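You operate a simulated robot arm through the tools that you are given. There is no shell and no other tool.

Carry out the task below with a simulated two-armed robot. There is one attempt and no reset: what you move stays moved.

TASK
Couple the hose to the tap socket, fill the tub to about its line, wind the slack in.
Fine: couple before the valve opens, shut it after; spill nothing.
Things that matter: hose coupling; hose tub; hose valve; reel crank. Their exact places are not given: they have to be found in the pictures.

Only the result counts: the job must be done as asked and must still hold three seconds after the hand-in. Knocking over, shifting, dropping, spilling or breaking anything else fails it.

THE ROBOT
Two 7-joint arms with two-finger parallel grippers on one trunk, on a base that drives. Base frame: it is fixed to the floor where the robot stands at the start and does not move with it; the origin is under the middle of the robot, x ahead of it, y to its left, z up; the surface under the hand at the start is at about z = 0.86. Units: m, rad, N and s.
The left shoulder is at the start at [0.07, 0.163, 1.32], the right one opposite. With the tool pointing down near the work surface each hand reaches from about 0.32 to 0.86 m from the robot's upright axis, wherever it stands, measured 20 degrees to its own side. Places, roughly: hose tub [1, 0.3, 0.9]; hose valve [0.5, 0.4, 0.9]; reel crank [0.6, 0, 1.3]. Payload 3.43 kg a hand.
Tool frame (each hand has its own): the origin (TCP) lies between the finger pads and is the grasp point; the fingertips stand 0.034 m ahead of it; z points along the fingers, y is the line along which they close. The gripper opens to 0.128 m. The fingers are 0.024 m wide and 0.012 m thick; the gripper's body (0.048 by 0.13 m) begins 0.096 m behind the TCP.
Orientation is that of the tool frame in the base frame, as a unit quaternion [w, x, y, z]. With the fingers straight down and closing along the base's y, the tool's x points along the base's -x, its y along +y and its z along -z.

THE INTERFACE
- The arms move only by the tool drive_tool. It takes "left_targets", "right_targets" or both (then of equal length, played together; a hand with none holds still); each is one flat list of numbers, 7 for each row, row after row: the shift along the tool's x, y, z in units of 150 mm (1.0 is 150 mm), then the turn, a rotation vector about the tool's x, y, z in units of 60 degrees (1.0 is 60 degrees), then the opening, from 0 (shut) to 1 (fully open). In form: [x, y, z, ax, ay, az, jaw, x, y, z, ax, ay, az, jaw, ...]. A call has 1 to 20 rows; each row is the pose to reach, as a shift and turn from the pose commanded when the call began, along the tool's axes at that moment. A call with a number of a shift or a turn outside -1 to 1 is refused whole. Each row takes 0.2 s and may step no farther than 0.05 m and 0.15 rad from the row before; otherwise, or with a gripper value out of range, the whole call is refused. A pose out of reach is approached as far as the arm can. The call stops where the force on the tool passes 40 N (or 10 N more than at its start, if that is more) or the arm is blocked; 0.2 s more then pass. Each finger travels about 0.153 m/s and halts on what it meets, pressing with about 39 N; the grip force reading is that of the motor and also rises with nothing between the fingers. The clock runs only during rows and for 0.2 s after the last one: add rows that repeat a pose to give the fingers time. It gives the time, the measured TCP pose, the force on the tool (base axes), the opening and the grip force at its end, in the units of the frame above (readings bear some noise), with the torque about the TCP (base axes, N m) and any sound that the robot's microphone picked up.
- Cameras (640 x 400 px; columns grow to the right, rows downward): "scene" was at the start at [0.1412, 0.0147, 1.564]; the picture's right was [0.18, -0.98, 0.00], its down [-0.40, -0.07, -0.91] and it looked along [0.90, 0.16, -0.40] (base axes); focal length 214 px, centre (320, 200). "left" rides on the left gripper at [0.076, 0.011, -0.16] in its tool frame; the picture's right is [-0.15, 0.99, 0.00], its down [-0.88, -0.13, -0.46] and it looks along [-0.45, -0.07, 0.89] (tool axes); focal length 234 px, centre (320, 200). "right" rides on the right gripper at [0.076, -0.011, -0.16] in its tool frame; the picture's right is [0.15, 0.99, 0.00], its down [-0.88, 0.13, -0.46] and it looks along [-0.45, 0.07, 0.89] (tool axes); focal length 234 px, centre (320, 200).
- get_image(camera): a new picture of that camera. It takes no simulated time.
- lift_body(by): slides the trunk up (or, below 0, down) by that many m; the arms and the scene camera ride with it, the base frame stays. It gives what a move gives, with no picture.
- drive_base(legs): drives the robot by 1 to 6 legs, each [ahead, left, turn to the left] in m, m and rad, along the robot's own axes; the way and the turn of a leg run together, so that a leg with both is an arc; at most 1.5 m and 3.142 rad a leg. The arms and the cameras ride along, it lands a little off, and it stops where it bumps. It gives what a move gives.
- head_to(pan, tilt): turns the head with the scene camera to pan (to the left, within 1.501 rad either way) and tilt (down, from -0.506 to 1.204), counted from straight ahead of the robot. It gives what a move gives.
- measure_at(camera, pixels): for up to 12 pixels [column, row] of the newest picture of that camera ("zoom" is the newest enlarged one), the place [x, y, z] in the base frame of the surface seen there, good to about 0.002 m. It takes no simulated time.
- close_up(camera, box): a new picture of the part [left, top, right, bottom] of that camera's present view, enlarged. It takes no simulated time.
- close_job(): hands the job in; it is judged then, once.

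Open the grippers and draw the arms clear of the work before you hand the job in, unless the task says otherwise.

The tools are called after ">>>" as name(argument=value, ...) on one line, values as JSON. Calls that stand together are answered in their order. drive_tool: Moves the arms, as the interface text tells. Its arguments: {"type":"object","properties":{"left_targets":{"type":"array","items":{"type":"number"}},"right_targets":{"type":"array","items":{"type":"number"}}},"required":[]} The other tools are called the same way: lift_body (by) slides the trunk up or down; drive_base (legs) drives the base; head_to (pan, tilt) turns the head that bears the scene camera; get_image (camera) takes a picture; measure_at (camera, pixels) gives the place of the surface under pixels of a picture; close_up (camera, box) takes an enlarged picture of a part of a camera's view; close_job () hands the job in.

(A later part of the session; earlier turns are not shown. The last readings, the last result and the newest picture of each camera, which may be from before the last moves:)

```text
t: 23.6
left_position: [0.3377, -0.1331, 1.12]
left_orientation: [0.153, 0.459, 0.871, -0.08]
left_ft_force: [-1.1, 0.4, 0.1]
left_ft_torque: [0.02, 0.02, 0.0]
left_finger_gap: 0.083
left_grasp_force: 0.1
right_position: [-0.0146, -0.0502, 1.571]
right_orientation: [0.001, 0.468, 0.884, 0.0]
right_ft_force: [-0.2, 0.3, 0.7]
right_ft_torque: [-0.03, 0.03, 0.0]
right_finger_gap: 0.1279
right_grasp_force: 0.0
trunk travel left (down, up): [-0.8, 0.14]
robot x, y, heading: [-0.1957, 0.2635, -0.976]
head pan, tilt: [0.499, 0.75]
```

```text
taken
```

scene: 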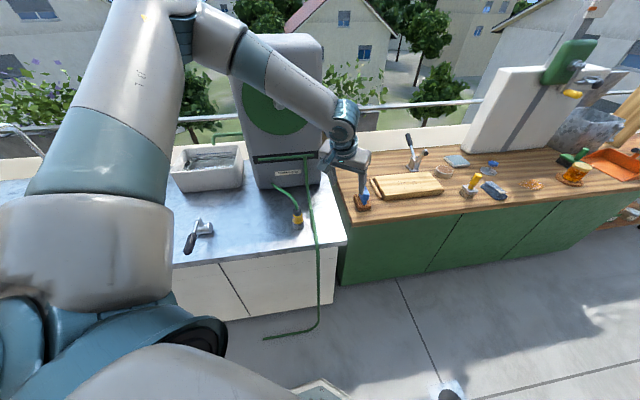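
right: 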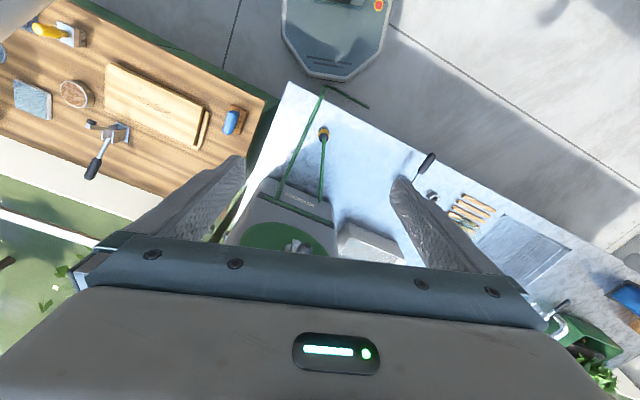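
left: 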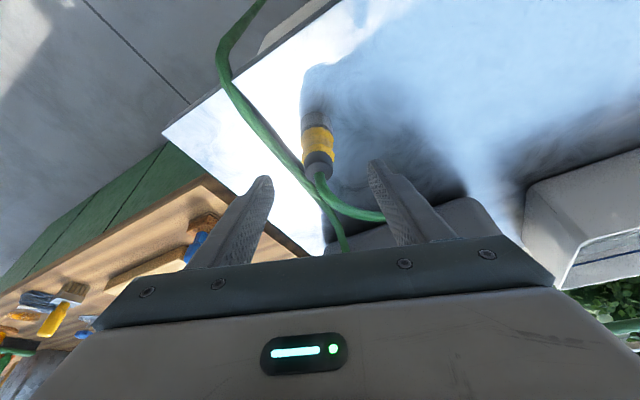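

Now plenty of lateral room. I move to the pregrasp over the coupling and yaw the hand 30° left so the hose's exit (+x) stays clear of the finger.

>>> drive_tool(left_targets=[0.1416, 0.196, 0.0664, -0.0342, 0, -0.094, 0.65, 0.2832, 0.392, 0.1328, -0.0684, 0, -0.188, 0.65, 0.4248, 0.588, 0.199, -0.1026, 0, -0.282, 0.65, 0.5664, 0.784, 0.2656, -0.1368, 0, -0.376, 0.65, 0.708, 0.98, 0.332, -0.171, 0, -0.47, 0.65])

>>> get_image(camera="left")

>>> get_image(camera="scene")

```text
t: 24.8
left_position: [0.4127, 0.0178, 1.0392]
left_orientation: [0.168, 0.22, 0.96, -0.038]
left_ft_force: [-0.7, 0.2, 0.3]
left_ft_torque: [-0.03, 0.02, 0.02]
left_finger_gap: 0.0832
left_grasp_force: 0.0
right_position: [-0.0137, -0.0486, 1.5727]
right_orientation: [0.0, 0.468, 0.884, -0.001]
right_ft_force: [0.3, -0.2, 0.1]
right_ft_torque: [-0.03, 0.03, -0.01]
right_finger_gap: 0.1281
right_grasp_force: 0.0
trunk travel left (down, up): [-0.8, 0.14]
robot x, y, heading: [-0.1995, 0.2654, -0.974]
head pan, tilt: [0.499, 0.75]
```

```text
taken
```

left: 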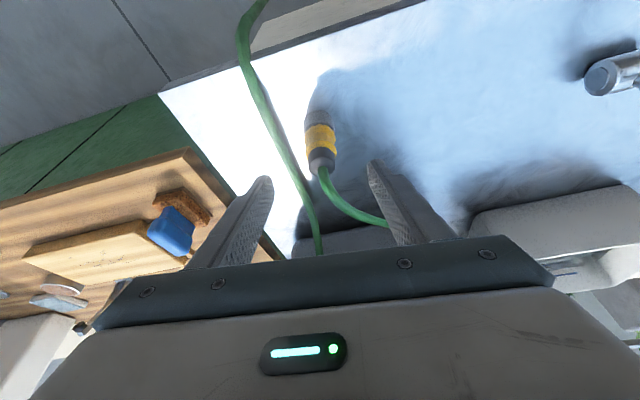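

```text
taken
```

scene: 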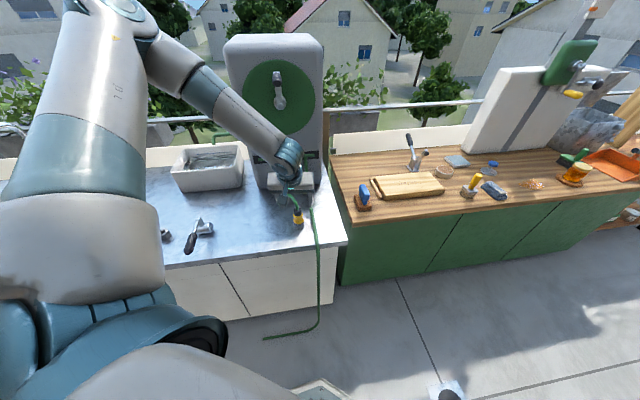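

Pregrasp reached. Re-measuring the coupling (yellow at ~(321,138)) and the slack hose beside it before the final approach.

>>> measure_at(camera="left", pixels=[[306, 138], [321, 138], [336, 138], [310, 163], [321, 162], [332, 161], [313, 120], [320, 150], [270, 110], [285, 140], [305, 190], [350, 208]])

```text
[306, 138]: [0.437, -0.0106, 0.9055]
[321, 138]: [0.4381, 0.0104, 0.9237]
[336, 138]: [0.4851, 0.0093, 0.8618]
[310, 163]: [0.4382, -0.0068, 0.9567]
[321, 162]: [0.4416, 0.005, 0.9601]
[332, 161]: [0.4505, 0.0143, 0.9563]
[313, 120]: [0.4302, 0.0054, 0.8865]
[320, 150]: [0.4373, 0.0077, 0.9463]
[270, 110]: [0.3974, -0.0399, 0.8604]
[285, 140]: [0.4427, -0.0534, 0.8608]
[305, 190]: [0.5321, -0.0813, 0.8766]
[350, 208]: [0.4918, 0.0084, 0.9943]
```

Aligned within ~1 mm; advance 0.123 m along the tool axis to straddle the collar.

>>> drive_tool(left_targets=[0.003, 0, 0.21, 0, 0, 0, 0.58, 0.006, 0, 0.42, 0, 0, 0, 0.58, 0.008, 0, 0.63, 0, 0, 0, 0.58, 0.01, 0, 0.82, 0, 0, 0, 0.58])

>>> get_image(camera="left")

>>> close_up(camera="scene", box=[240, 150, 360, 250])

```text
t: 25.8
left_position: [0.4483, -0.0016, 0.9223]
left_orientation: [0.168, 0.22, 0.96, -0.037]
left_ft_force: [0.4, 0.0, 0.4]
left_ft_torque: [0.0, -0.02, -0.01]
left_finger_gap: 0.0743
left_grasp_force: 0.1
right_position: [-0.015, -0.0543, 1.571]
right_orientation: [-0.001, 0.468, 0.884, 0.002]
right_ft_force: [0.0, -1.0, 0.6]
right_ft_torque: [0.03, 0.0, -0.01]
right_finger_gap: 0.1282
right_grasp_force: 0.1
trunk travel left (down, up): [-0.8, 0.14]
robot x, y, heading: [-0.1965, 0.2638, -0.974]
head pan, tilt: [0.499, 0.75]
```

```text
taken
```

left: 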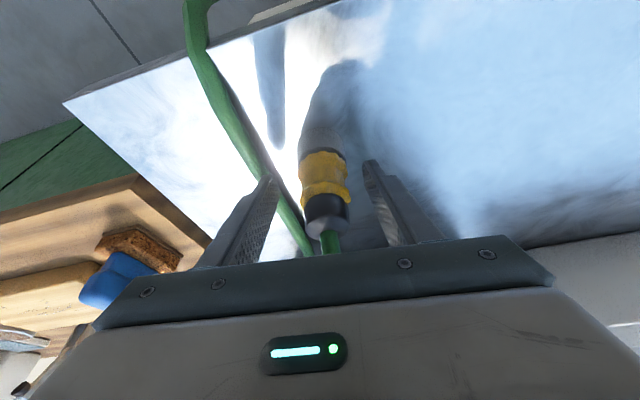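

```text
4.00 times, centred on (300, 200) of scene
```

zoom: 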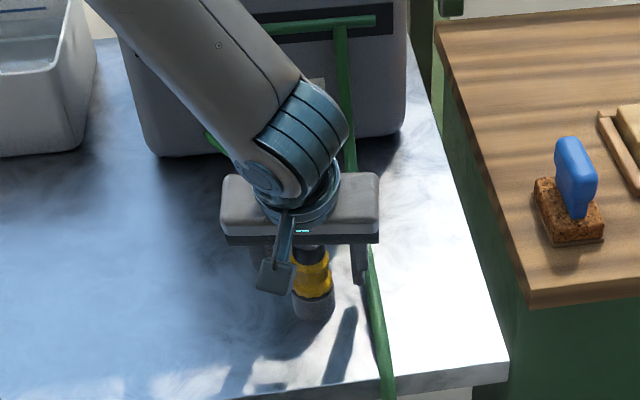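

Fingers straddle the collar with the slack hose outside/under. Closing the gripper, with repeat rows for time.

>>> drive_tool(left_targets=[0, 0, 0, 0, 0, 0, 0.1, 0, 0, 0, 0, 0, 0, 0.1, 0, 0, 0, 0, 0, 0, 0.1])

>>> get_image(camera="left")

>>> close_up(camera="scene", box=[240, 150, 360, 250])

```text
t: 26.6
left_position: [0.4498, 0.0005, 0.9235]
left_orientation: [0.17, 0.219, 0.96, -0.037]
left_ft_force: [6.0, 6.2, 0.3]
left_ft_torque: [0.08, -0.13, -0.39]
left_finger_gap: 0.0421
left_grasp_force: 45.0
right_position: [-0.0129, -0.0496, 1.5722]
right_orientation: [0.0, 0.468, 0.884, 0.0]
right_ft_force: [0.0, -0.5, 0.5]
right_ft_torque: [-0.02, 0.0, -0.03]
right_finger_gap: 0.1278
right_grasp_force: 0.1
trunk travel left (down, up): [-0.8, 0.14]
robot x, y, heading: [-0.1925, 0.2607, -0.97]
head pan, tilt: [0.499, 0.75]
```

```text
taken
```

left: 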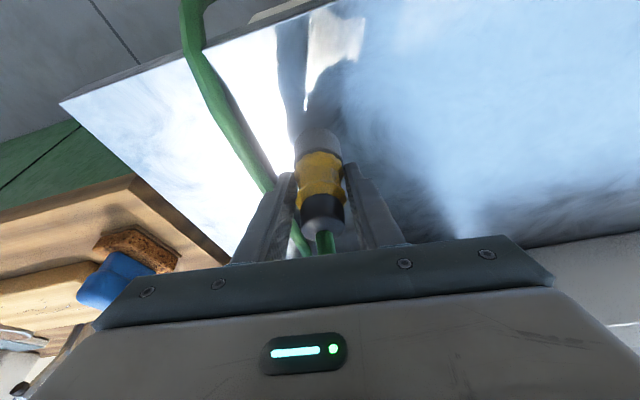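

```text
4.00 times, centred on (300, 200) of scene
```

zoom: 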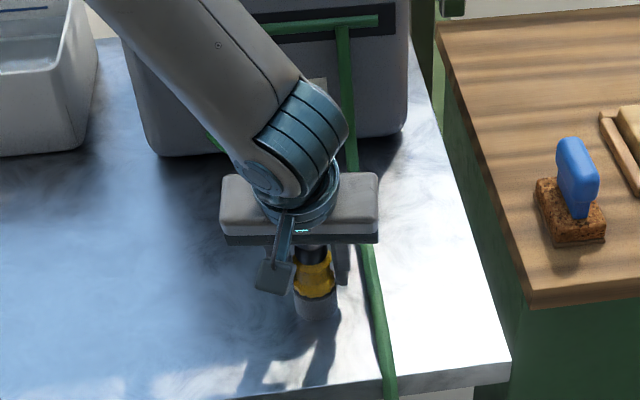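

Gripped (gap 0.042, 45 N). Lifting straight up 0.12 m.

>>> drive_tool(left_targets=[-0.09, 0, -0.25, 0, 0, 0, 0.1, -0.18, 0, -0.5, 0, 0, 0, 0.1, -0.271, 0, -0.752, 0, 0, 0, 0.1])

>>> get_image(camera="scene")

>>> get_image(camera="left")

```text
t: 27.4
left_position: [0.4477, 0.0005, 1.0414]
left_orientation: [0.168, 0.22, 0.96, -0.037]
left_ft_force: [0.4, -1.1, -1.2]
left_ft_torque: [0.01, 0.0, -0.02]
left_finger_gap: 0.0343
left_grasp_force: 38.8
right_position: [-0.0126, -0.052, 1.5708]
right_orientation: [-0.001, 0.468, 0.884, 0.0]
right_ft_force: [-0.5, -0.6, 0.9]
right_ft_torque: [-0.03, 0.0, 0.02]
right_finger_gap: 0.1278
right_grasp_force: 0.0
trunk travel left (down, up): [-0.8, 0.14]
robot x, y, heading: [-0.1942, 0.2636, -0.977]
head pan, tilt: [0.499, 0.75]
```

```text
taken
```

scene: 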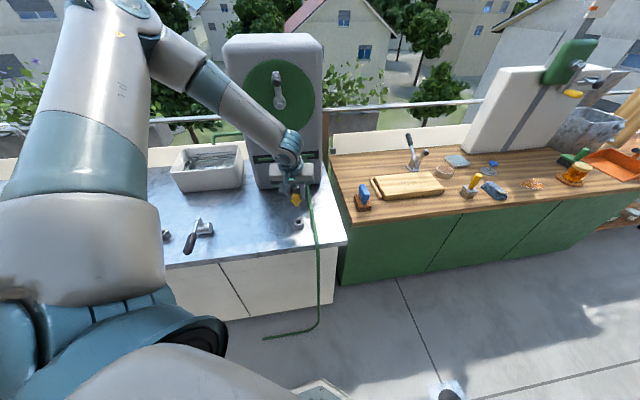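

```text
taken
```

left: 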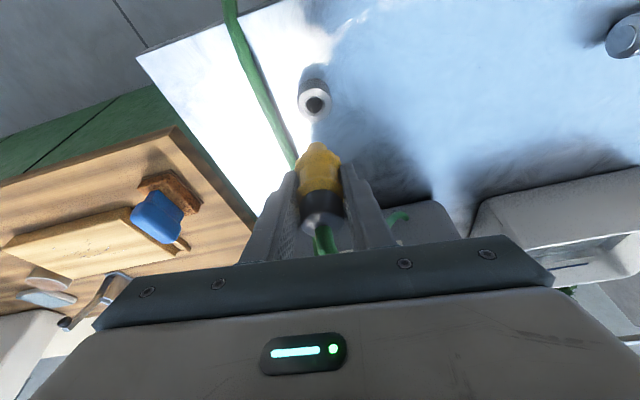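

The coupling came out of a parking ring (now empty at (298,222)); it has a plug below the yellow collar. I enlarge both the held coupling and the park ring.

>>> close_up(camera="left", box=[260, 50, 400, 250])

>>> close_up(camera="scene", box=[260, 140, 356, 240])

>>> measure_at(camera="left", pixels=[[314, 104], [303, 98], [314, 92], [326, 98], [318, 150], [318, 165], [320, 180], [322, 200], [322, 215], [165, 230]])

```text
2.00 times, centred on (330, 150) of left
```

zoom: 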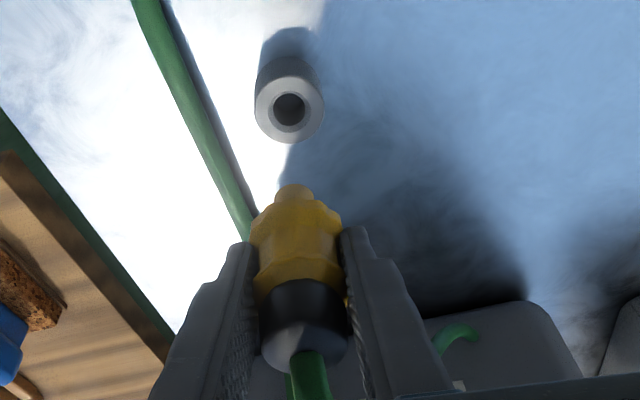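

```text
4.00 times, centred on (308, 190) of scene
```

zoom: 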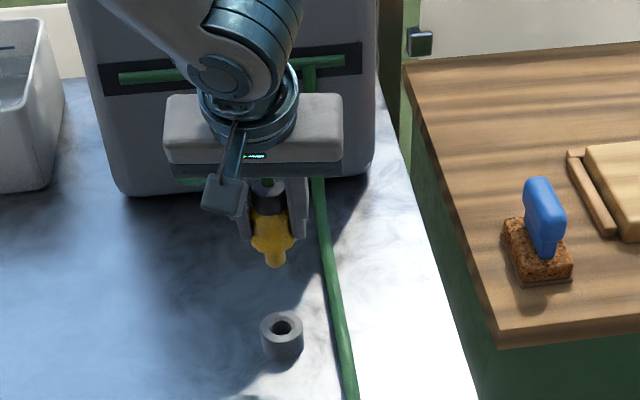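

```text
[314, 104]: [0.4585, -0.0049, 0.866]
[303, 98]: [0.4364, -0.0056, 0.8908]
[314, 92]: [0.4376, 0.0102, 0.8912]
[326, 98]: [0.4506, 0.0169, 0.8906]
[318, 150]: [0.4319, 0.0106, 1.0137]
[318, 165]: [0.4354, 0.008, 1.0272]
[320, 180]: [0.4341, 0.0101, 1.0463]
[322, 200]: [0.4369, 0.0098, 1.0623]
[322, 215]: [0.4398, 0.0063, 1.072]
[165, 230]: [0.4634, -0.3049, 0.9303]
```

The coupling's nipple points down and its offset in the hand is unchanged (seated TCP height ≈0.9235). Now I turn the base left ~0.645 rad and move a bit forward-left to bring the socket into the same relative spot.

>>> drive_base(legs=[[0, 0, 0.645]])

>>> head_to(pan=0.5, tilt=0.75)

>>> get_image(camera="scene")

>>> get_image(camera="left")

```text
t: 29.5
left_position: [0.4746, 0.4427, 1.0407]
left_orientation: [0.172, -0.098, 0.98, 0.02]
left_ft_force: [1.0, -0.3, 0.1]
left_ft_torque: [-0.01, 0.0, 0.0]
left_finger_gap: 0.0331
left_grasp_force: 39.3
right_position: [0.1382, 0.122, 1.5725]
right_orientation: [0.0, 0.162, 0.987, 0.001]
right_ft_force: [0.0, 0.1, 0.1]
right_ft_torque: [0.0, -0.01, -0.04]
right_finger_gap: 0.1282
right_grasp_force: 0.0
trunk travel left (down, up): [-0.8, 0.14]
robot x, y, heading: [-0.1979, 0.2619, -0.325]
head pan, tilt: [0.499, 0.75]
```

```text
t: 30.1
left_position: [0.4739, 0.4436, 1.0409]
left_orientation: [0.17, -0.099, 0.98, 0.019]
left_ft_force: [-0.2, 0.1, -0.2]
left_ft_torque: [-0.04, 0.01, -0.01]
left_finger_gap: 0.0329
left_grasp_force: 38.9
right_position: [0.137, 0.1235, 1.5718]
right_orientation: [0.0, 0.161, 0.987, 0.0]
right_ft_force: [0.6, 0.2, -0.6]
right_ft_torque: [0.0, 0.04, -0.01]
right_finger_gap: 0.1281
right_grasp_force: 0.1
trunk travel left (down, up): [-0.8, 0.14]
robot x, y, heading: [-0.1971, 0.2664, -0.326]
head pan, tilt: [0.499, 0.75]
```

```text
taken
```

scene: 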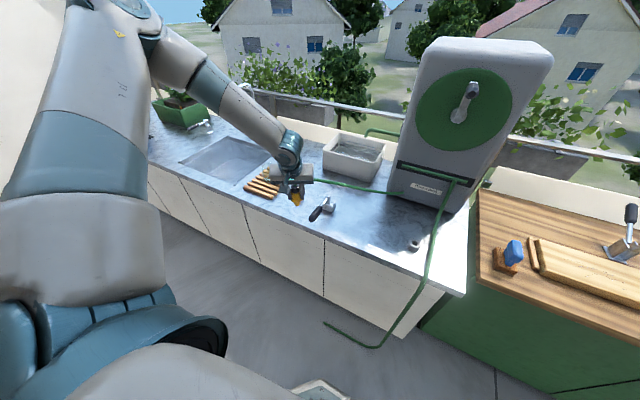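

```text
taken
```

left: 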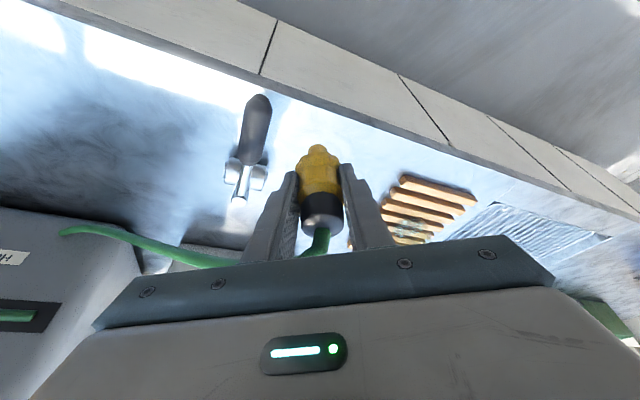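

The hose follows freely. Now drive the base ahead 0.131 and left 0.081 to bring the coupling near the socket.

>>> drive_base(legs=[[0.131, 0.081, 0]])

>>> get_image(camera="left")

>>> get_image(camera="scene")

```text
t: 31.5
left_position: [0.6246, 0.4755, 1.0432]
left_orientation: [0.173, -0.098, 0.98, 0.018]
left_ft_force: [-0.3, -0.9, -0.7]
left_ft_torque: [-0.03, -0.02, 0.02]
left_finger_gap: 0.0332
left_grasp_force: 38.9
right_position: [0.2851, 0.154, 1.5721]
right_orientation: [0.001, 0.162, 0.987, 0.0]
right_ft_force: [-0.5, -1.3, 1.0]
right_ft_torque: [0.01, -0.04, 0.01]
right_finger_gap: 0.1281
right_grasp_force: 0.2
trunk travel left (down, up): [-0.8, 0.14]
robot x, y, heading: [-0.0449, 0.2962, -0.324]
head pan, tilt: [0.499, 0.75]
```

```text
taken
```

left: 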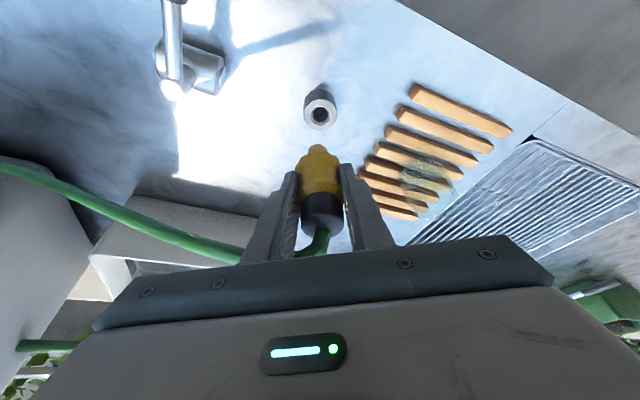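

```text
taken
```

scene: 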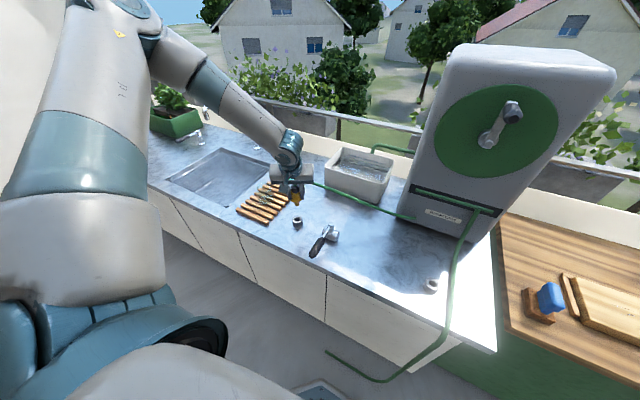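

I zoom the hand camera on the socket (320,114) and on the coupling's nipple to align precisely.

>>> close_up(camera="left", box=[280, 75, 360, 125])

>>> measure_at(camera="zoom", pixels=[[320, 310], [190, 310], [450, 310], [320, 195], [320, 395], [240, 230], [400, 230], [230, 380], [410, 380]])

>>> close_up(camera="left", box=[270, 130, 370, 230])

>>> measure_at(camera="left", pixels=[[317, 147], [317, 152], [304, 165], [317, 165], [331, 165], [318, 180], [304, 200], [320, 200], [338, 198], [322, 225]])

```text
8.00 times, centred on (320, 100) of left
```

zoom: 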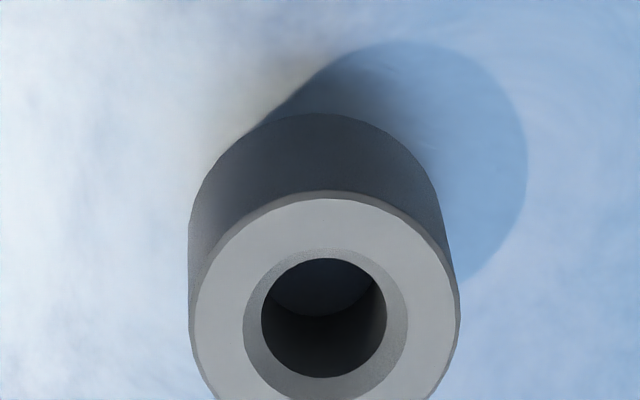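

```text
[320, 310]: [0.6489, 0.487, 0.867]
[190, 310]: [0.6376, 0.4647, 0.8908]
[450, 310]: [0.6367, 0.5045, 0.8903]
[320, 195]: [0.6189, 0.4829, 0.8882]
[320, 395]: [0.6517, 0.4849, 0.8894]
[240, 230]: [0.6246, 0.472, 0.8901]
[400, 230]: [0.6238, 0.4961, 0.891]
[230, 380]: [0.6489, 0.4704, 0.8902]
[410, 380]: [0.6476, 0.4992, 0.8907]
```

```text
4.00 times, centred on (320, 180) of left
```

zoom: 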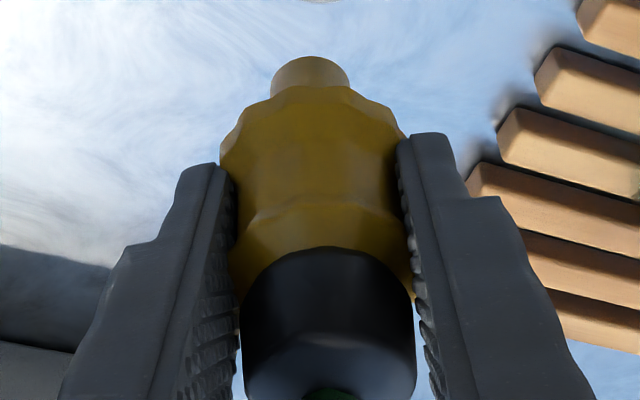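

```text
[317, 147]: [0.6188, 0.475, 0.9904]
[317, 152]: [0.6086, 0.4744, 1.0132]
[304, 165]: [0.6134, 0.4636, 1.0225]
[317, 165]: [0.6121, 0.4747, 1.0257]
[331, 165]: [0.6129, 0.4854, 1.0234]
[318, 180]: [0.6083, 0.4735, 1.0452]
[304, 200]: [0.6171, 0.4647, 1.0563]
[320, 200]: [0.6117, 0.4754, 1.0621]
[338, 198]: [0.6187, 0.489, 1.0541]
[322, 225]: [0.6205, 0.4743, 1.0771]
```

Socket centre from the hand camera ≈(0.638,0.4843), top z 0.890; coupling axis ≈ TCP. I shift over it and descend to about 10 mm above, then look again.

>>> drive_tool(left_targets=[0.044, 0.021, 0.26, 0, 0, 0, 0.1, 0.088, 0.042, 0.521, 0, 0, 0, 0.1, 0.088, 0.042, 0.521, 0, 0, 0, 0.1])

>>> close_up(camera="left", box=[270, 110, 370, 172])

>>> close_up(camera="scene", box=[260, 170, 340, 240])

```text
t: 32.3
left_position: [0.6386, 0.4858, 0.9622]
left_orientation: [0.172, -0.098, 0.98, 0.018]
left_ft_force: [-1.0, 0.6, -0.6]
left_ft_torque: [-0.02, 0.0, 0.01]
left_finger_gap: 0.0332
left_grasp_force: 38.6
right_position: [0.2885, 0.1556, 1.5717]
right_orientation: [0.0, 0.162, 0.987, 0.0]
right_ft_force: [0.2, -0.8, -0.3]
right_ft_torque: [0.01, -0.02, 0.02]
right_finger_gap: 0.128
right_grasp_force: 0.0
trunk travel left (down, up): [-0.8, 0.14]
robot x, y, heading: [-0.0426, 0.2971, -0.328]
head pan, tilt: [0.499, 0.75]
```

```text
6.40 times, centred on (320, 141) of left
```

zoom: 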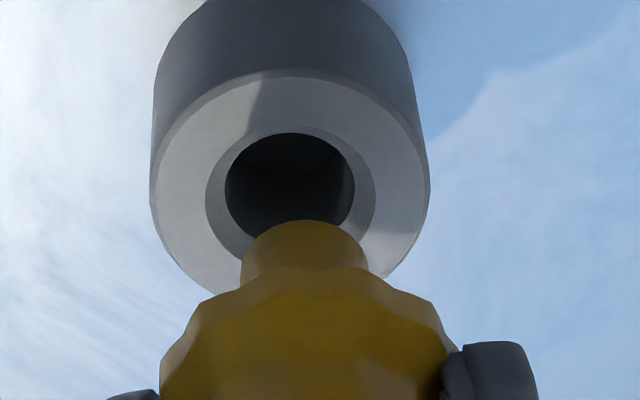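

```text
5.71 times, centred on (300, 205) of scene
```

zoom: 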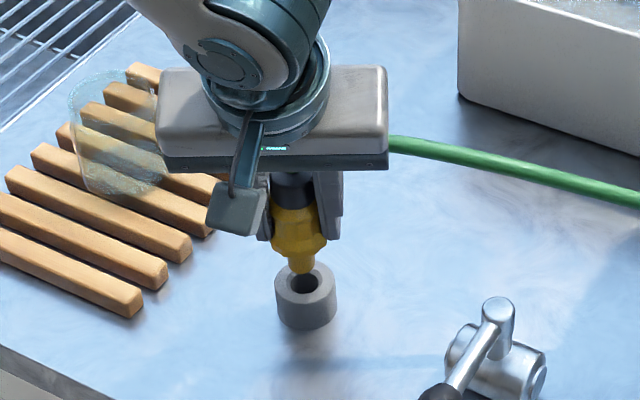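

Close now: the nipple (zoom col 304) sits slightly right of the hole (col 290). I measure points on the nipple and hole rim to get the exact offset.

>>> close_up(camera="left", box=[270, 110, 370, 172])

>>> measure_at(camera="zoom", pixels=[[304, 224], [304, 235], [304, 255], [246, 255], [362, 255], [290, 75], [155, 180], [425, 180], [290, 120], [200, 100], [380, 100], [304, 290]])

```text
6.40 times, centred on (320, 141) of left
```

zoom: 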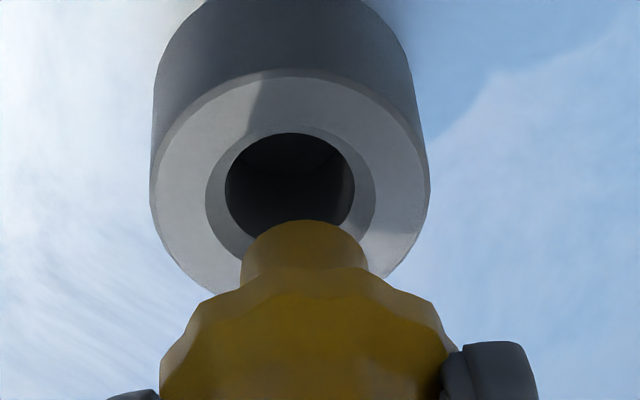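

```text
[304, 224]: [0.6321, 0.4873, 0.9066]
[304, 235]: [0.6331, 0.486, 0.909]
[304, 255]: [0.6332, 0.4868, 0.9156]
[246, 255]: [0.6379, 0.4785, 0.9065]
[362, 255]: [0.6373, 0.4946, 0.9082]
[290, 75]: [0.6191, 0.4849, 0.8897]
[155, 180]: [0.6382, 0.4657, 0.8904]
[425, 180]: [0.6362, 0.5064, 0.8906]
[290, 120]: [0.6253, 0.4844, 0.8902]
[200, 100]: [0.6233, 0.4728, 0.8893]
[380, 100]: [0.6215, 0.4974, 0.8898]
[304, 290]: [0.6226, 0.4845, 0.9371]
```

Nipple axis ≈(0.640,0.4867) versus socket ≈(0.638,0.4855). I shift by (−2.5,−1.3) mm and look again.

>>> drive_tool(left_targets=[0.017, -0.0053, -0.006, 0, 0, 0, 0.1, 0.017, -0.0053, -0.006, 0, 0, 0, 0.1])

>>> close_up(camera="left", box=[270, 110, 370, 172])

>>> measure_at(camera="zoom", pixels=[[304, 226], [304, 235], [304, 255], [246, 255], [362, 255], [290, 85], [155, 190], [425, 190], [290, 120], [200, 110], [380, 110], [304, 245]])

>>> close_up(camera="scene", box=[280, 185, 320, 225])

```text
t: 32.9
left_position: [0.6355, 0.4844, 0.9634]
left_orientation: [0.171, -0.098, 0.98, 0.02]
left_ft_force: [0.2, -0.9, -0.8]
left_ft_torque: [0.0, -0.05, 0.02]
left_finger_gap: 0.0329
left_grasp_force: 39.1
right_position: [0.2883, 0.1579, 1.5718]
right_orientation: [0.0, 0.161, 0.987, 0.001]
right_ft_force: [0.3, -0.2, -0.3]
right_ft_torque: [-0.05, -0.05, -0.01]
right_finger_gap: 0.128
right_grasp_force: 0.1
trunk travel left (down, up): [-0.8, 0.14]
robot x, y, heading: [-0.0464, 0.2944, -0.321]
head pan, tilt: [0.499, 0.75]
```

```text
6.40 times, centred on (320, 141) of left
```

zoom: 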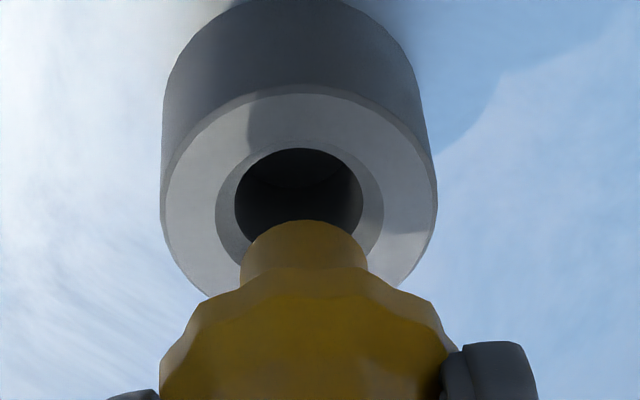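

```text
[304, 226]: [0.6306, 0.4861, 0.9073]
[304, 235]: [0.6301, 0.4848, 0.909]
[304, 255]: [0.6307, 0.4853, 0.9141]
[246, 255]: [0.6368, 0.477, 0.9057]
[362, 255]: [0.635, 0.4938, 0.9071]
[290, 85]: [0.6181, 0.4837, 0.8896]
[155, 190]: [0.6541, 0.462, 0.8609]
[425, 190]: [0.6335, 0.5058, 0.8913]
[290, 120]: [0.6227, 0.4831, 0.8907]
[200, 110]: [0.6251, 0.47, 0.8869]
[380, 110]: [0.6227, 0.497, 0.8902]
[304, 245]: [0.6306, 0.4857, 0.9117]
```

```text
10.00 times, centred on (300, 205) of scene
```

zoom: 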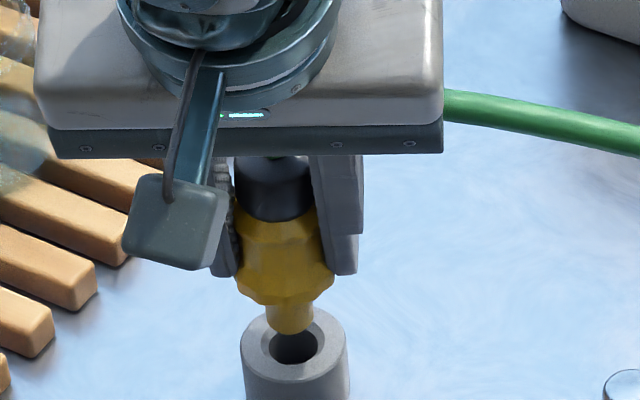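

Aligned to ~1 mm in both views (chamfer is ±3 mm). I descend slowly ~21 mm so that the nipple enters, watching force.

>>> drive_tool(left_targets=[0.0136, -0.0027, 0.0323, 0, 0, 0, 0.1, 0.0272, -0.0027, 0.0646, 0, 0, 0, 0.1, 0.0408, -0.0027, 0.097, 0, 0, 0, 0.1, 0.0545, -0.0027, 0.1293, 0, 0, 0, 0.1])

>>> close_up(camera="left", box=[270, 110, 370, 172])

>>> close_up(camera="scene", box=[280, 185, 320, 225])

```text
t: 33.9
left_position: [0.6346, 0.4842, 0.9427]
left_orientation: [0.171, -0.098, 0.98, 0.018]
left_ft_force: [2.3, 1.9, -0.8]
left_ft_torque: [0.07, -0.12, 0.0]
left_finger_gap: 0.0327
left_grasp_force: 39.2
right_position: [0.2899, 0.1567, 1.5707]
right_orientation: [0.0, 0.161, 0.987, 0.0]
right_ft_force: [-0.4, 0.3, 0.3]
right_ft_torque: [-0.02, 0.04, 0.03]
right_finger_gap: 0.1282
right_grasp_force: 0.0
trunk travel left (down, up): [-0.8, 0.14]
robot x, y, heading: [-0.0446, 0.2963, -0.322]
head pan, tilt: [0.499, 0.75]
```

```text
6.40 times, centred on (320, 141) of left
```

zoom: 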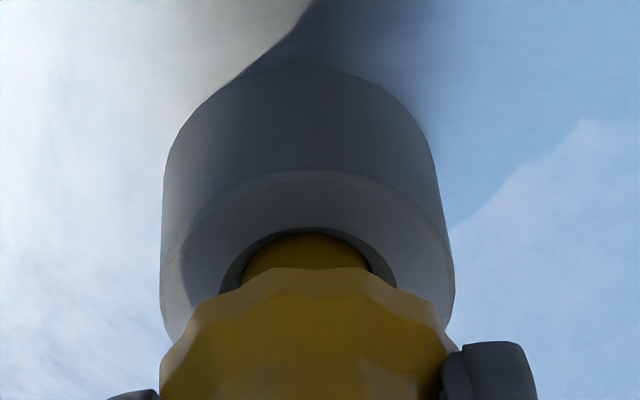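

```text
10.00 times, centred on (300, 205) of scene
```

zoom: 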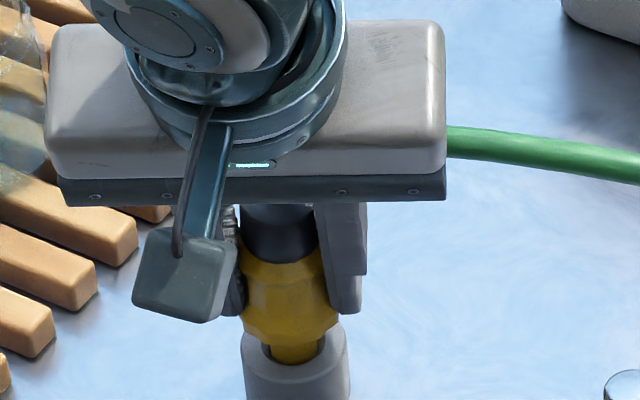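

The nipple is in the hole with little side force. Pressing down the remaining ~20 mm to seat it.

>>> drive_tool(left_targets=[0.0105, 0.002, 0.0325, 0, 0, 0, 0.1, 0.021, 0.002, 0.065, 0, 0, 0, 0.1, 0.0315, 0.002, 0.0975, 0, 0, 0, 0.1, 0.042, 0.002, 0.13, 0, 0, 0, 0.1, 0.042, 0.002, 0.13, 0, 0, 0, 0.1])

>>> close_up(camera="left", box=[270, 110, 370, 172])

>>> close_up(camera="scene", box=[280, 185, 320, 225])

```text
t: 35.1
left_position: [0.6357, 0.4832, 0.9273]
left_orientation: [0.175, -0.097, 0.98, 0.018]
left_ft_force: [3.1, 3.4, 30.1]
left_ft_torque: [0.2, -0.2, -0.06]
left_finger_gap: 0.0329
left_grasp_force: 38.9
right_position: [0.2846, 0.1559, 1.5727]
right_orientation: [0.001, 0.162, 0.987, 0.001]
right_ft_force: [-0.7, -0.2, 0.8]
right_ft_torque: [0.02, -0.02, 0.0]
right_finger_gap: 0.1278
right_grasp_force: 0.1
trunk travel left (down, up): [-0.8, 0.14]
robot x, y, heading: [-0.0408, 0.2935, -0.324]
head pan, tilt: [0.499, 0.75]
```

```text
6.40 times, centred on (320, 141) of left
```

zoom: 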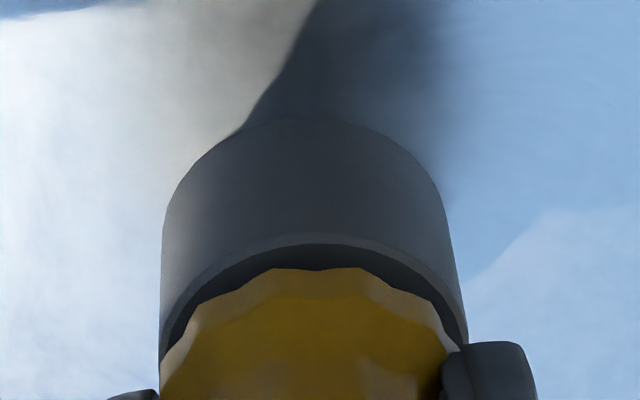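

```text
10.00 times, centred on (300, 205) of scene
```

zoom: 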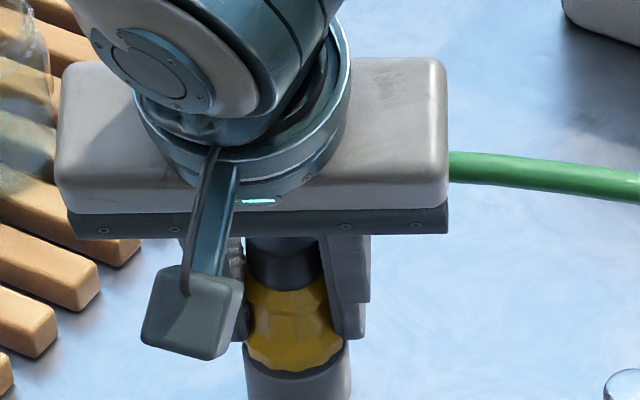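

30 N contact at z 0.927 — about 3 mm higher than its parked height, and no click heard. I press a little further.

>>> drive_tool(left_targets=[0.003, 0, 0.008, 0, 0, 0, 0.1, 0.006, 0, 0.016, 0, 0, 0, 0.1, 0.009, 0, 0.024, 0, 0, 0, 0.1, 0.009, 0, 0.024, 0, 0, 0, 0.1])

>>> close_up(camera="left", box=[270, 110, 370, 172])

```text
t: 35.7
left_position: [0.6347, 0.4846, 0.9252]
left_orientation: [0.176, -0.098, 0.979, 0.017]
left_ft_force: [-9.7, 0.6, 24.7]
left_ft_torque: [0.22, 0.48, 0.12]
left_finger_gap: 0.0326
left_grasp_force: 39.1
right_position: [0.2847, 0.1561, 1.5712]
right_orientation: [0.001, 0.162, 0.987, 0.0]
right_ft_force: [1.4, 0.6, -0.6]
right_ft_torque: [0.01, 0.02, 0.0]
right_finger_gap: 0.1281
right_grasp_force: 0.1
trunk travel left (down, up): [-0.8, 0.14]
robot x, y, heading: [-0.0455, 0.2968, -0.326]
head pan, tilt: [0.499, 0.75]
stopped in row 2 (left hand): the force on the tool passed its limit at 43 N (the readings are from after the stop); the commanded pose is now the measured one
```

```text
6.40 times, centred on (320, 141) of left
```

zoom: 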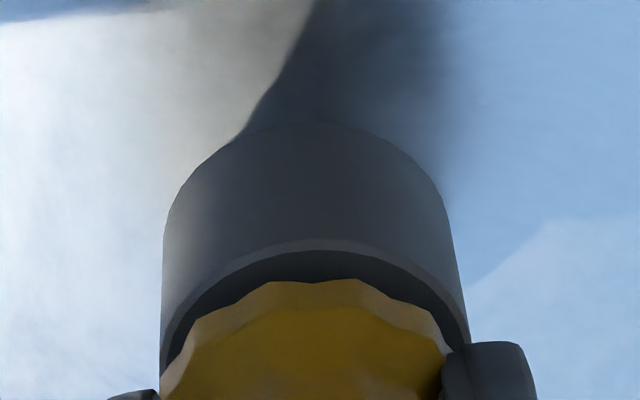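

Stopped at 43 N; it appears bottomed. I do a gentle pull test of 3 mm upward to see whether it is latched.

>>> drive_tool(left_targets=[-0.0034, 0, -0.0094, 0, 0, 0, 0.1, -0.0068, 0, -0.0188, 0, 0, 0, 0.1, -0.0068, 0, -0.0188, 0, 0, 0, 0.1])

>>> close_up(camera="left", box=[270, 110, 370, 172])

>>> close_up(camera="scene", box=[280, 185, 320, 225])

```text
t: 36.5
left_position: [0.6358, 0.4838, 0.925]
left_orientation: [0.174, -0.098, 0.98, 0.018]
left_ft_force: [-9.1, -2.0, 8.9]
left_ft_torque: [-0.33, 0.41, -0.07]
left_finger_gap: 0.0325
left_grasp_force: 39.4
right_position: [0.2873, 0.1557, 1.5717]
right_orientation: [0.001, 0.161, 0.987, 0.001]
right_ft_force: [-0.2, 0.7, -0.1]
right_ft_torque: [0.0, -0.01, 0.05]
right_finger_gap: 0.1281
right_grasp_force: 0.1
trunk travel left (down, up): [-0.8, 0.14]
robot x, y, heading: [-0.0451, 0.2943, -0.324]
head pan, tilt: [0.499, 0.75]
```

```text
6.40 times, centred on (320, 141) of left
```

zoom: 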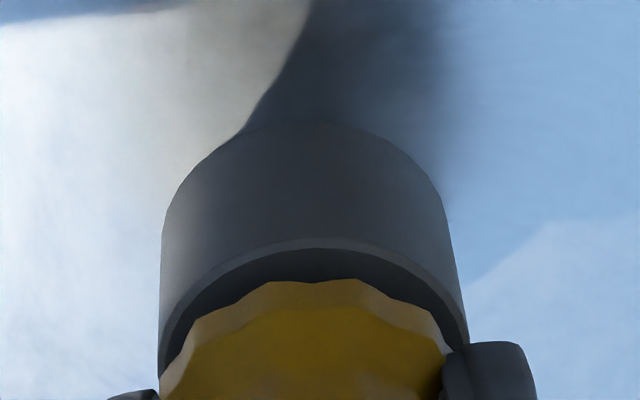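

```text
10.00 times, centred on (300, 205) of scene
```

zoom: 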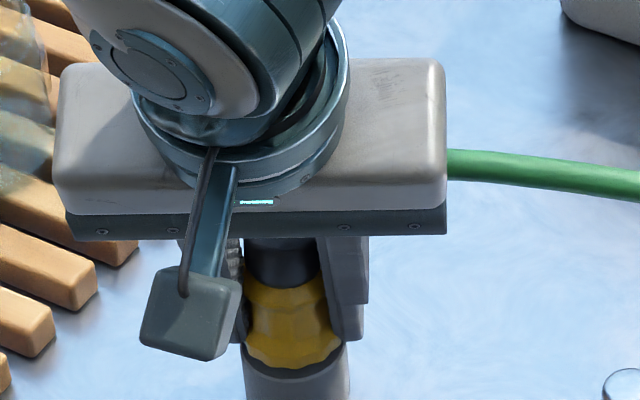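

Still slightly pressing (+9 N). I pull another ~4 mm with a small −x relief.

>>> drive_tool(left_targets=[0.0, 0, -0.0125, 0, 0, 0, 0.1, 0.0, 0, -0.027, 0, 0, 0, 0.1, 0.0, 0, -0.027, 0, 0, 0, 0.1])

>>> close_up(camera="left", box=[270, 110, 370, 172])

```text
t: 37.3
left_position: [0.6359, 0.4847, 0.9285]
left_orientation: [0.174, -0.099, 0.98, 0.018]
left_ft_force: [-5.0, -0.3, 0.5]
left_ft_torque: [-0.03, 0.31, 0.0]
left_finger_gap: 0.0326
left_grasp_force: 39.2
right_position: [0.2874, 0.1568, 1.5719]
right_orientation: [0.0, 0.162, 0.987, -0.001]
right_ft_force: [0.1, -0.1, -0.4]
right_ft_torque: [0.01, 0.02, 0.01]
right_finger_gap: 0.1279
right_grasp_force: 0.0
trunk travel left (down, up): [-0.8, 0.14]
robot x, y, heading: [-0.0424, 0.2967, -0.322]
head pan, tilt: [0.499, 0.75]
```

```text
6.40 times, centred on (320, 141) of left
```

zoom: 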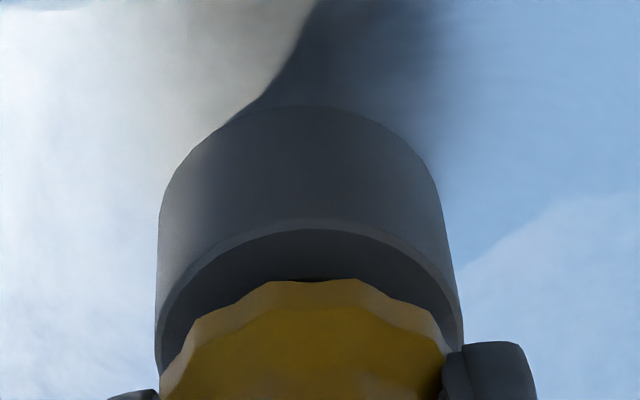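

It slides freely, so no latch by pushing alone. I press it back to the seat with moderate force and then twist clockwise (seen from above) about its axis, as for a bayonet/threaded collar.

>>> drive_tool(left_targets=[0.005, 0, 0.014, 0, 0, 0, 0.1, 0.01, 0, 0.032, 0, 0, 0, 0.1, 0.01, 0, 0.032, 0, 0, 0, 0.1])

>>> drive_tool(left_targets=[0, 0, 0, 0.0425, 0, 0.1175, 0.1, 0, 0, 0, 0.085, 0, 0.235, 0.1, 0, 0, 0, 0.1275, 0, 0.3525, 0.1, 0, 0, 0, 0.17, 0, 0.47, 0.1])

>>> close_up(camera="left", box=[260, 110, 380, 220])

```text
t: 38.1
left_position: [0.6343, 0.4846, 0.9255]
left_orientation: [0.176, -0.099, 0.979, 0.018]
left_ft_force: [-3.0, 2.0, 8.9]
left_ft_torque: [-0.01, 0.2, 0.02]
left_finger_gap: 0.0324
left_grasp_force: 39.1
right_position: [0.2864, 0.1565, 1.5718]
right_orientation: [0.001, 0.162, 0.987, 0.0]
right_ft_force: [0.1, 0.0, 0.0]
right_ft_torque: [0.01, 0.01, 0.02]
right_finger_gap: 0.1278
right_grasp_force: 0.0
trunk travel left (down, up): [-0.8, 0.14]
robot x, y, heading: [-0.0468, 0.2971, -0.321]
head pan, tilt: [0.499, 0.75]
```

```text
t: 39.1
left_position: [0.6362, 0.4854, 0.9254]
left_orientation: [0.173, 0.159, 0.972, -0.027]
left_ft_force: [0.1, 8.7, 13.4]
left_ft_torque: [0.13, 0.1, 0.2]
left_finger_gap: 0.0324
left_grasp_force: 38.7
right_position: [0.2863, 0.1576, 1.5722]
right_orientation: [0.001, 0.162, 0.987, 0.0]
right_ft_force: [0.0, -0.4, 0.3]
right_ft_torque: [-0.01, 0.02, 0.01]
right_finger_gap: 0.1279
right_grasp_force: 0.0
trunk travel left (down, up): [-0.8, 0.14]
robot x, y, heading: [-0.0465, 0.296, -0.322]
head pan, tilt: [0.499, 0.75]
```

```text
3.64 times, centred on (320, 165) of left
```

zoom: 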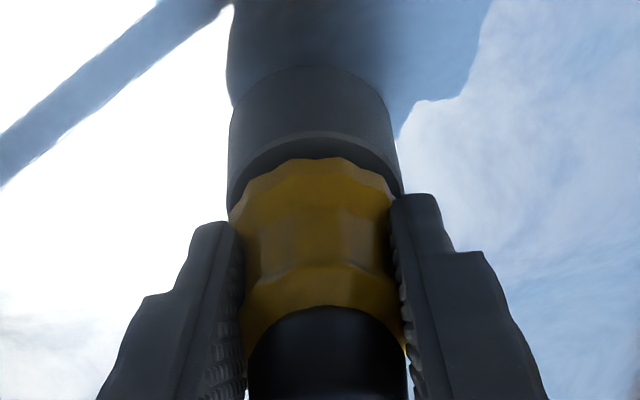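

Rotated 30° with only 0.2 N·m; I continue clockwise toward a quarter turn, watching torque.

>>> drive_tool(left_targets=[0, -0.004, 0, 0.0425, 0, 0.1175, 0.1, 0, -0.004, 0, 0.085, 0, 0.235, 0.1, 0, -0.004, 0, 0.1275, 0, 0.3525, 0.1, 0, -0.004, 0, 0.17, 0, 0.47, 0.1])

>>> drive_tool(left_targets=[0, 0, 0, 0.0425, 0, 0.1175, 0.1, 0, 0, 0, 0.085, 0, 0.235, 0.1, 0, 0, 0, 0.1275, 0, 0.3525, 0.1, 0, 0, 0, 0.17, 0, 0.47, 0.1])

>>> get_image(camera="left")

>>> get_image(camera="scene")

```text
t: 40.1
left_position: [0.6353, 0.4883, 0.9255]
left_orientation: [0.161, 0.404, 0.898, -0.067]
left_ft_force: [7.4, 21.1, 28.8]
left_ft_torque: [0.53, -0.06, 0.48]
left_finger_gap: 0.0329
left_grasp_force: 38.9
right_position: [0.2852, 0.1579, 1.5718]
right_orientation: [0.001, 0.162, 0.987, 0.0]
right_ft_force: [-0.9, -0.3, -0.2]
right_ft_torque: [0.03, 0.04, 0.01]
right_finger_gap: 0.1279
right_grasp_force: 0.1
trunk travel left (down, up): [-0.8, 0.14]
robot x, y, heading: [-0.0414, 0.297, -0.32]
head pan, tilt: [0.499, 0.75]
```

```text
t: 40.6
left_position: [0.637, 0.4882, 0.9254]
left_orientation: [0.155, 0.473, 0.864, -0.075]
left_ft_force: [-4.9, 10.3, 15.9]
left_ft_torque: [0.28, 0.32, -0.16]
left_finger_gap: 0.0323
left_grasp_force: 39.1
right_position: [0.2852, 0.1556, 1.5714]
right_orientation: [0.001, 0.161, 0.987, 0.001]
right_ft_force: [-0.3, -0.2, -0.1]
right_ft_torque: [0.07, 0.0, -0.02]
right_finger_gap: 0.1281
right_grasp_force: 0.1
trunk travel left (down, up): [-0.8, 0.14]
robot x, y, heading: [-0.0457, 0.2908, -0.323]
head pan, tilt: [0.499, 0.75]
stopped in row 2 (left hand): the force on the tool passed its limit at 58 N (the readings are from after the stop); the commanded pose is now the measured one
```

```text
taken
```

left: 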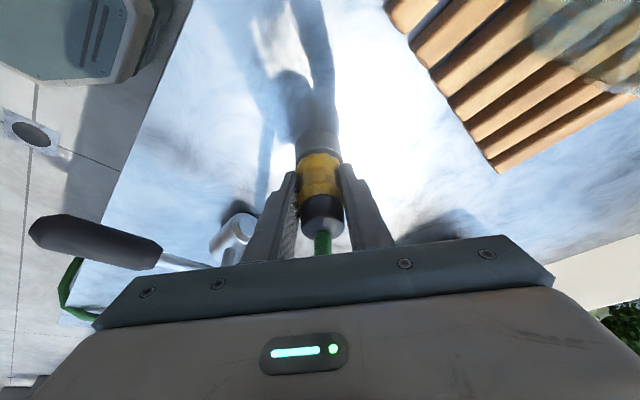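

```text
taken
```

scene: 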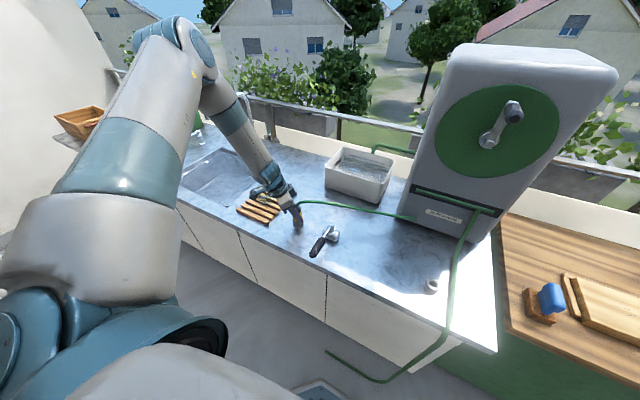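

No click; side load built up. I measure the coupling's current height (black cap, yellow flange) to compare with its parked height (cap top ≈0.957–0.961).

>>> close_up(camera="left", box=[270, 120, 370, 250])

>>> measure_at(camera="left", pixels=[[318, 148], [319, 154], [319, 158], [319, 165], [320, 180], [320, 192], [321, 205], [321, 215], [322, 222], [322, 228], [312, 222], [336, 222]])

```text
3.08 times, centred on (320, 185) of left
```

zoom: 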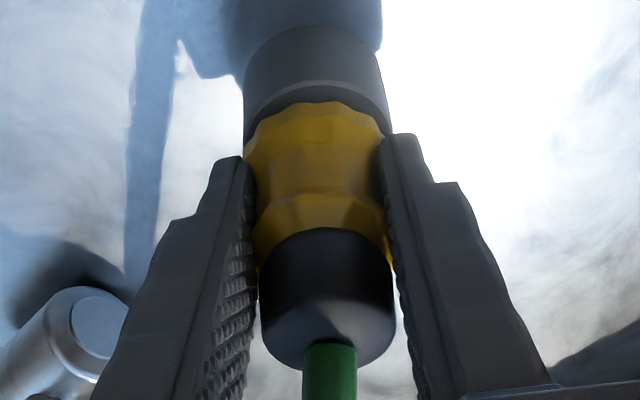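

```text
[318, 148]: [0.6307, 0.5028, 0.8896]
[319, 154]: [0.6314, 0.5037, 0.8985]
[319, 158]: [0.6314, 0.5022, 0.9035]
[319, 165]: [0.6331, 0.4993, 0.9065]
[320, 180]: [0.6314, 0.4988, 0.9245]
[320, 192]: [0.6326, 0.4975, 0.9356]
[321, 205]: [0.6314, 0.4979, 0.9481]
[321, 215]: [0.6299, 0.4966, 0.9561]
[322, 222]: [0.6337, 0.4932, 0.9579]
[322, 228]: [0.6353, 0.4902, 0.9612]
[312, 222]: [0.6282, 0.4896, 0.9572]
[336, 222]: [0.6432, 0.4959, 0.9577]
```

Cap top at 0.957–0.961 — same as parked, i.e. fully seated. Another gentle pull test after the twist, 5 mm up.

>>> drive_tool(left_targets=[-0.0056, 0, -0.0155, 0, 0, 0, 0.1, -0.011, 0, -0.031, 0, 0, 0, 0.1, -0.011, 0, -0.031, 0, 0, 0, 0.1])

>>> measure_at(camera="left", pixels=[[318, 148]])

>>> close_up(camera="left", box=[270, 120, 370, 250])

```text
t: 41.4
left_position: [0.6372, 0.489, 0.929]
left_orientation: [0.154, 0.473, 0.864, -0.078]
left_ft_force: [-3.5, 11.4, -2.1]
left_ft_torque: [0.51, 0.12, -0.01]
left_finger_gap: 0.0324
left_grasp_force: 38.9
right_position: [0.2895, 0.1591, 1.5728]
right_orientation: [-0.001, 0.162, 0.987, -0.002]
right_ft_force: [0.5, 0.9, 0.1]
right_ft_torque: [0.04, 0.0, 0.0]
right_finger_gap: 0.1279
right_grasp_force: 0.0
trunk travel left (down, up): [-0.8, 0.14]
robot x, y, heading: [-0.0448, 0.2978, -0.324]
head pan, tilt: [0.499, 0.75]
```

```text
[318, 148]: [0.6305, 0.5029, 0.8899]
```

```text
3.08 times, centred on (320, 185) of left
```

zoom: 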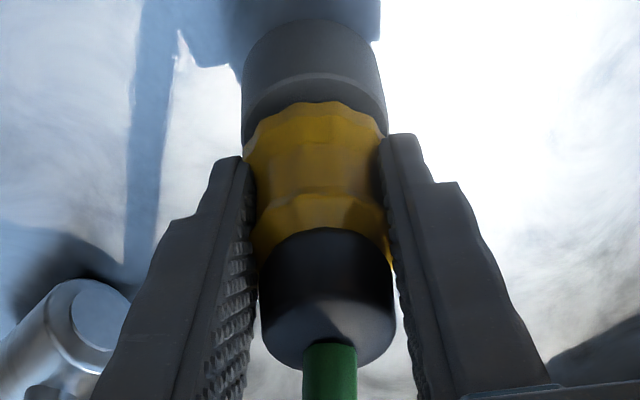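

Not latched by turning either; it's a plug-in fit. I relieve the side load (+y), press it home again and then release to see if it stays seated.

>>> drive_tool(left_targets=[0.012, 0.004, 0.0, 0, 0, 0, 0.1, 0.018, 0.004, 0.014, 0, 0, 0, 0.1, 0.023, 0.004, 0.027, 0, 0, 0, 0.1, 0.026, 0.004, 0.036, 0, 0, 0, 0.1, 0.026, 0.004, 0.036, 0, 0, 0, 0.1])

>>> close_up(camera="left", box=[270, 120, 370, 250])

```text
t: 42.6
left_position: [0.6377, 0.4891, 0.9263]
left_orientation: [0.157, 0.474, 0.863, -0.077]
left_ft_force: [2.3, 9.0, 23.2]
left_ft_torque: [0.1, 0.22, -0.23]
left_finger_gap: 0.0326
left_grasp_force: 38.9
right_position: [0.2864, 0.1571, 1.5716]
right_orientation: [0.001, 0.161, 0.987, 0.0]
right_ft_force: [-0.1, -0.6, 1.0]
right_ft_torque: [-0.01, -0.03, 0.01]
right_finger_gap: 0.1282
right_grasp_force: 0.0
trunk travel left (down, up): [-0.8, 0.14]
robot x, y, heading: [-0.0453, 0.2978, -0.326]
head pan, tilt: [0.499, 0.75]
```

```text
3.08 times, centred on (320, 185) of left
```

zoom: 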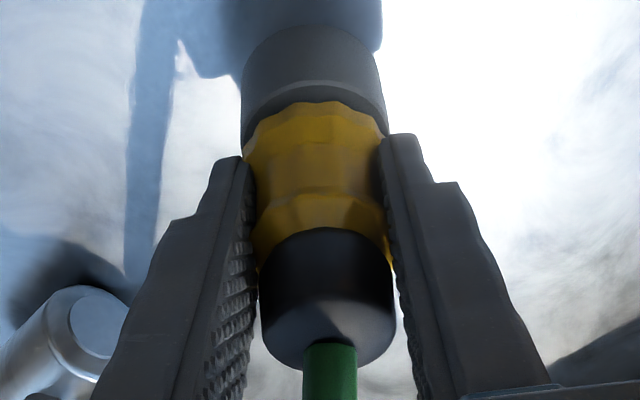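

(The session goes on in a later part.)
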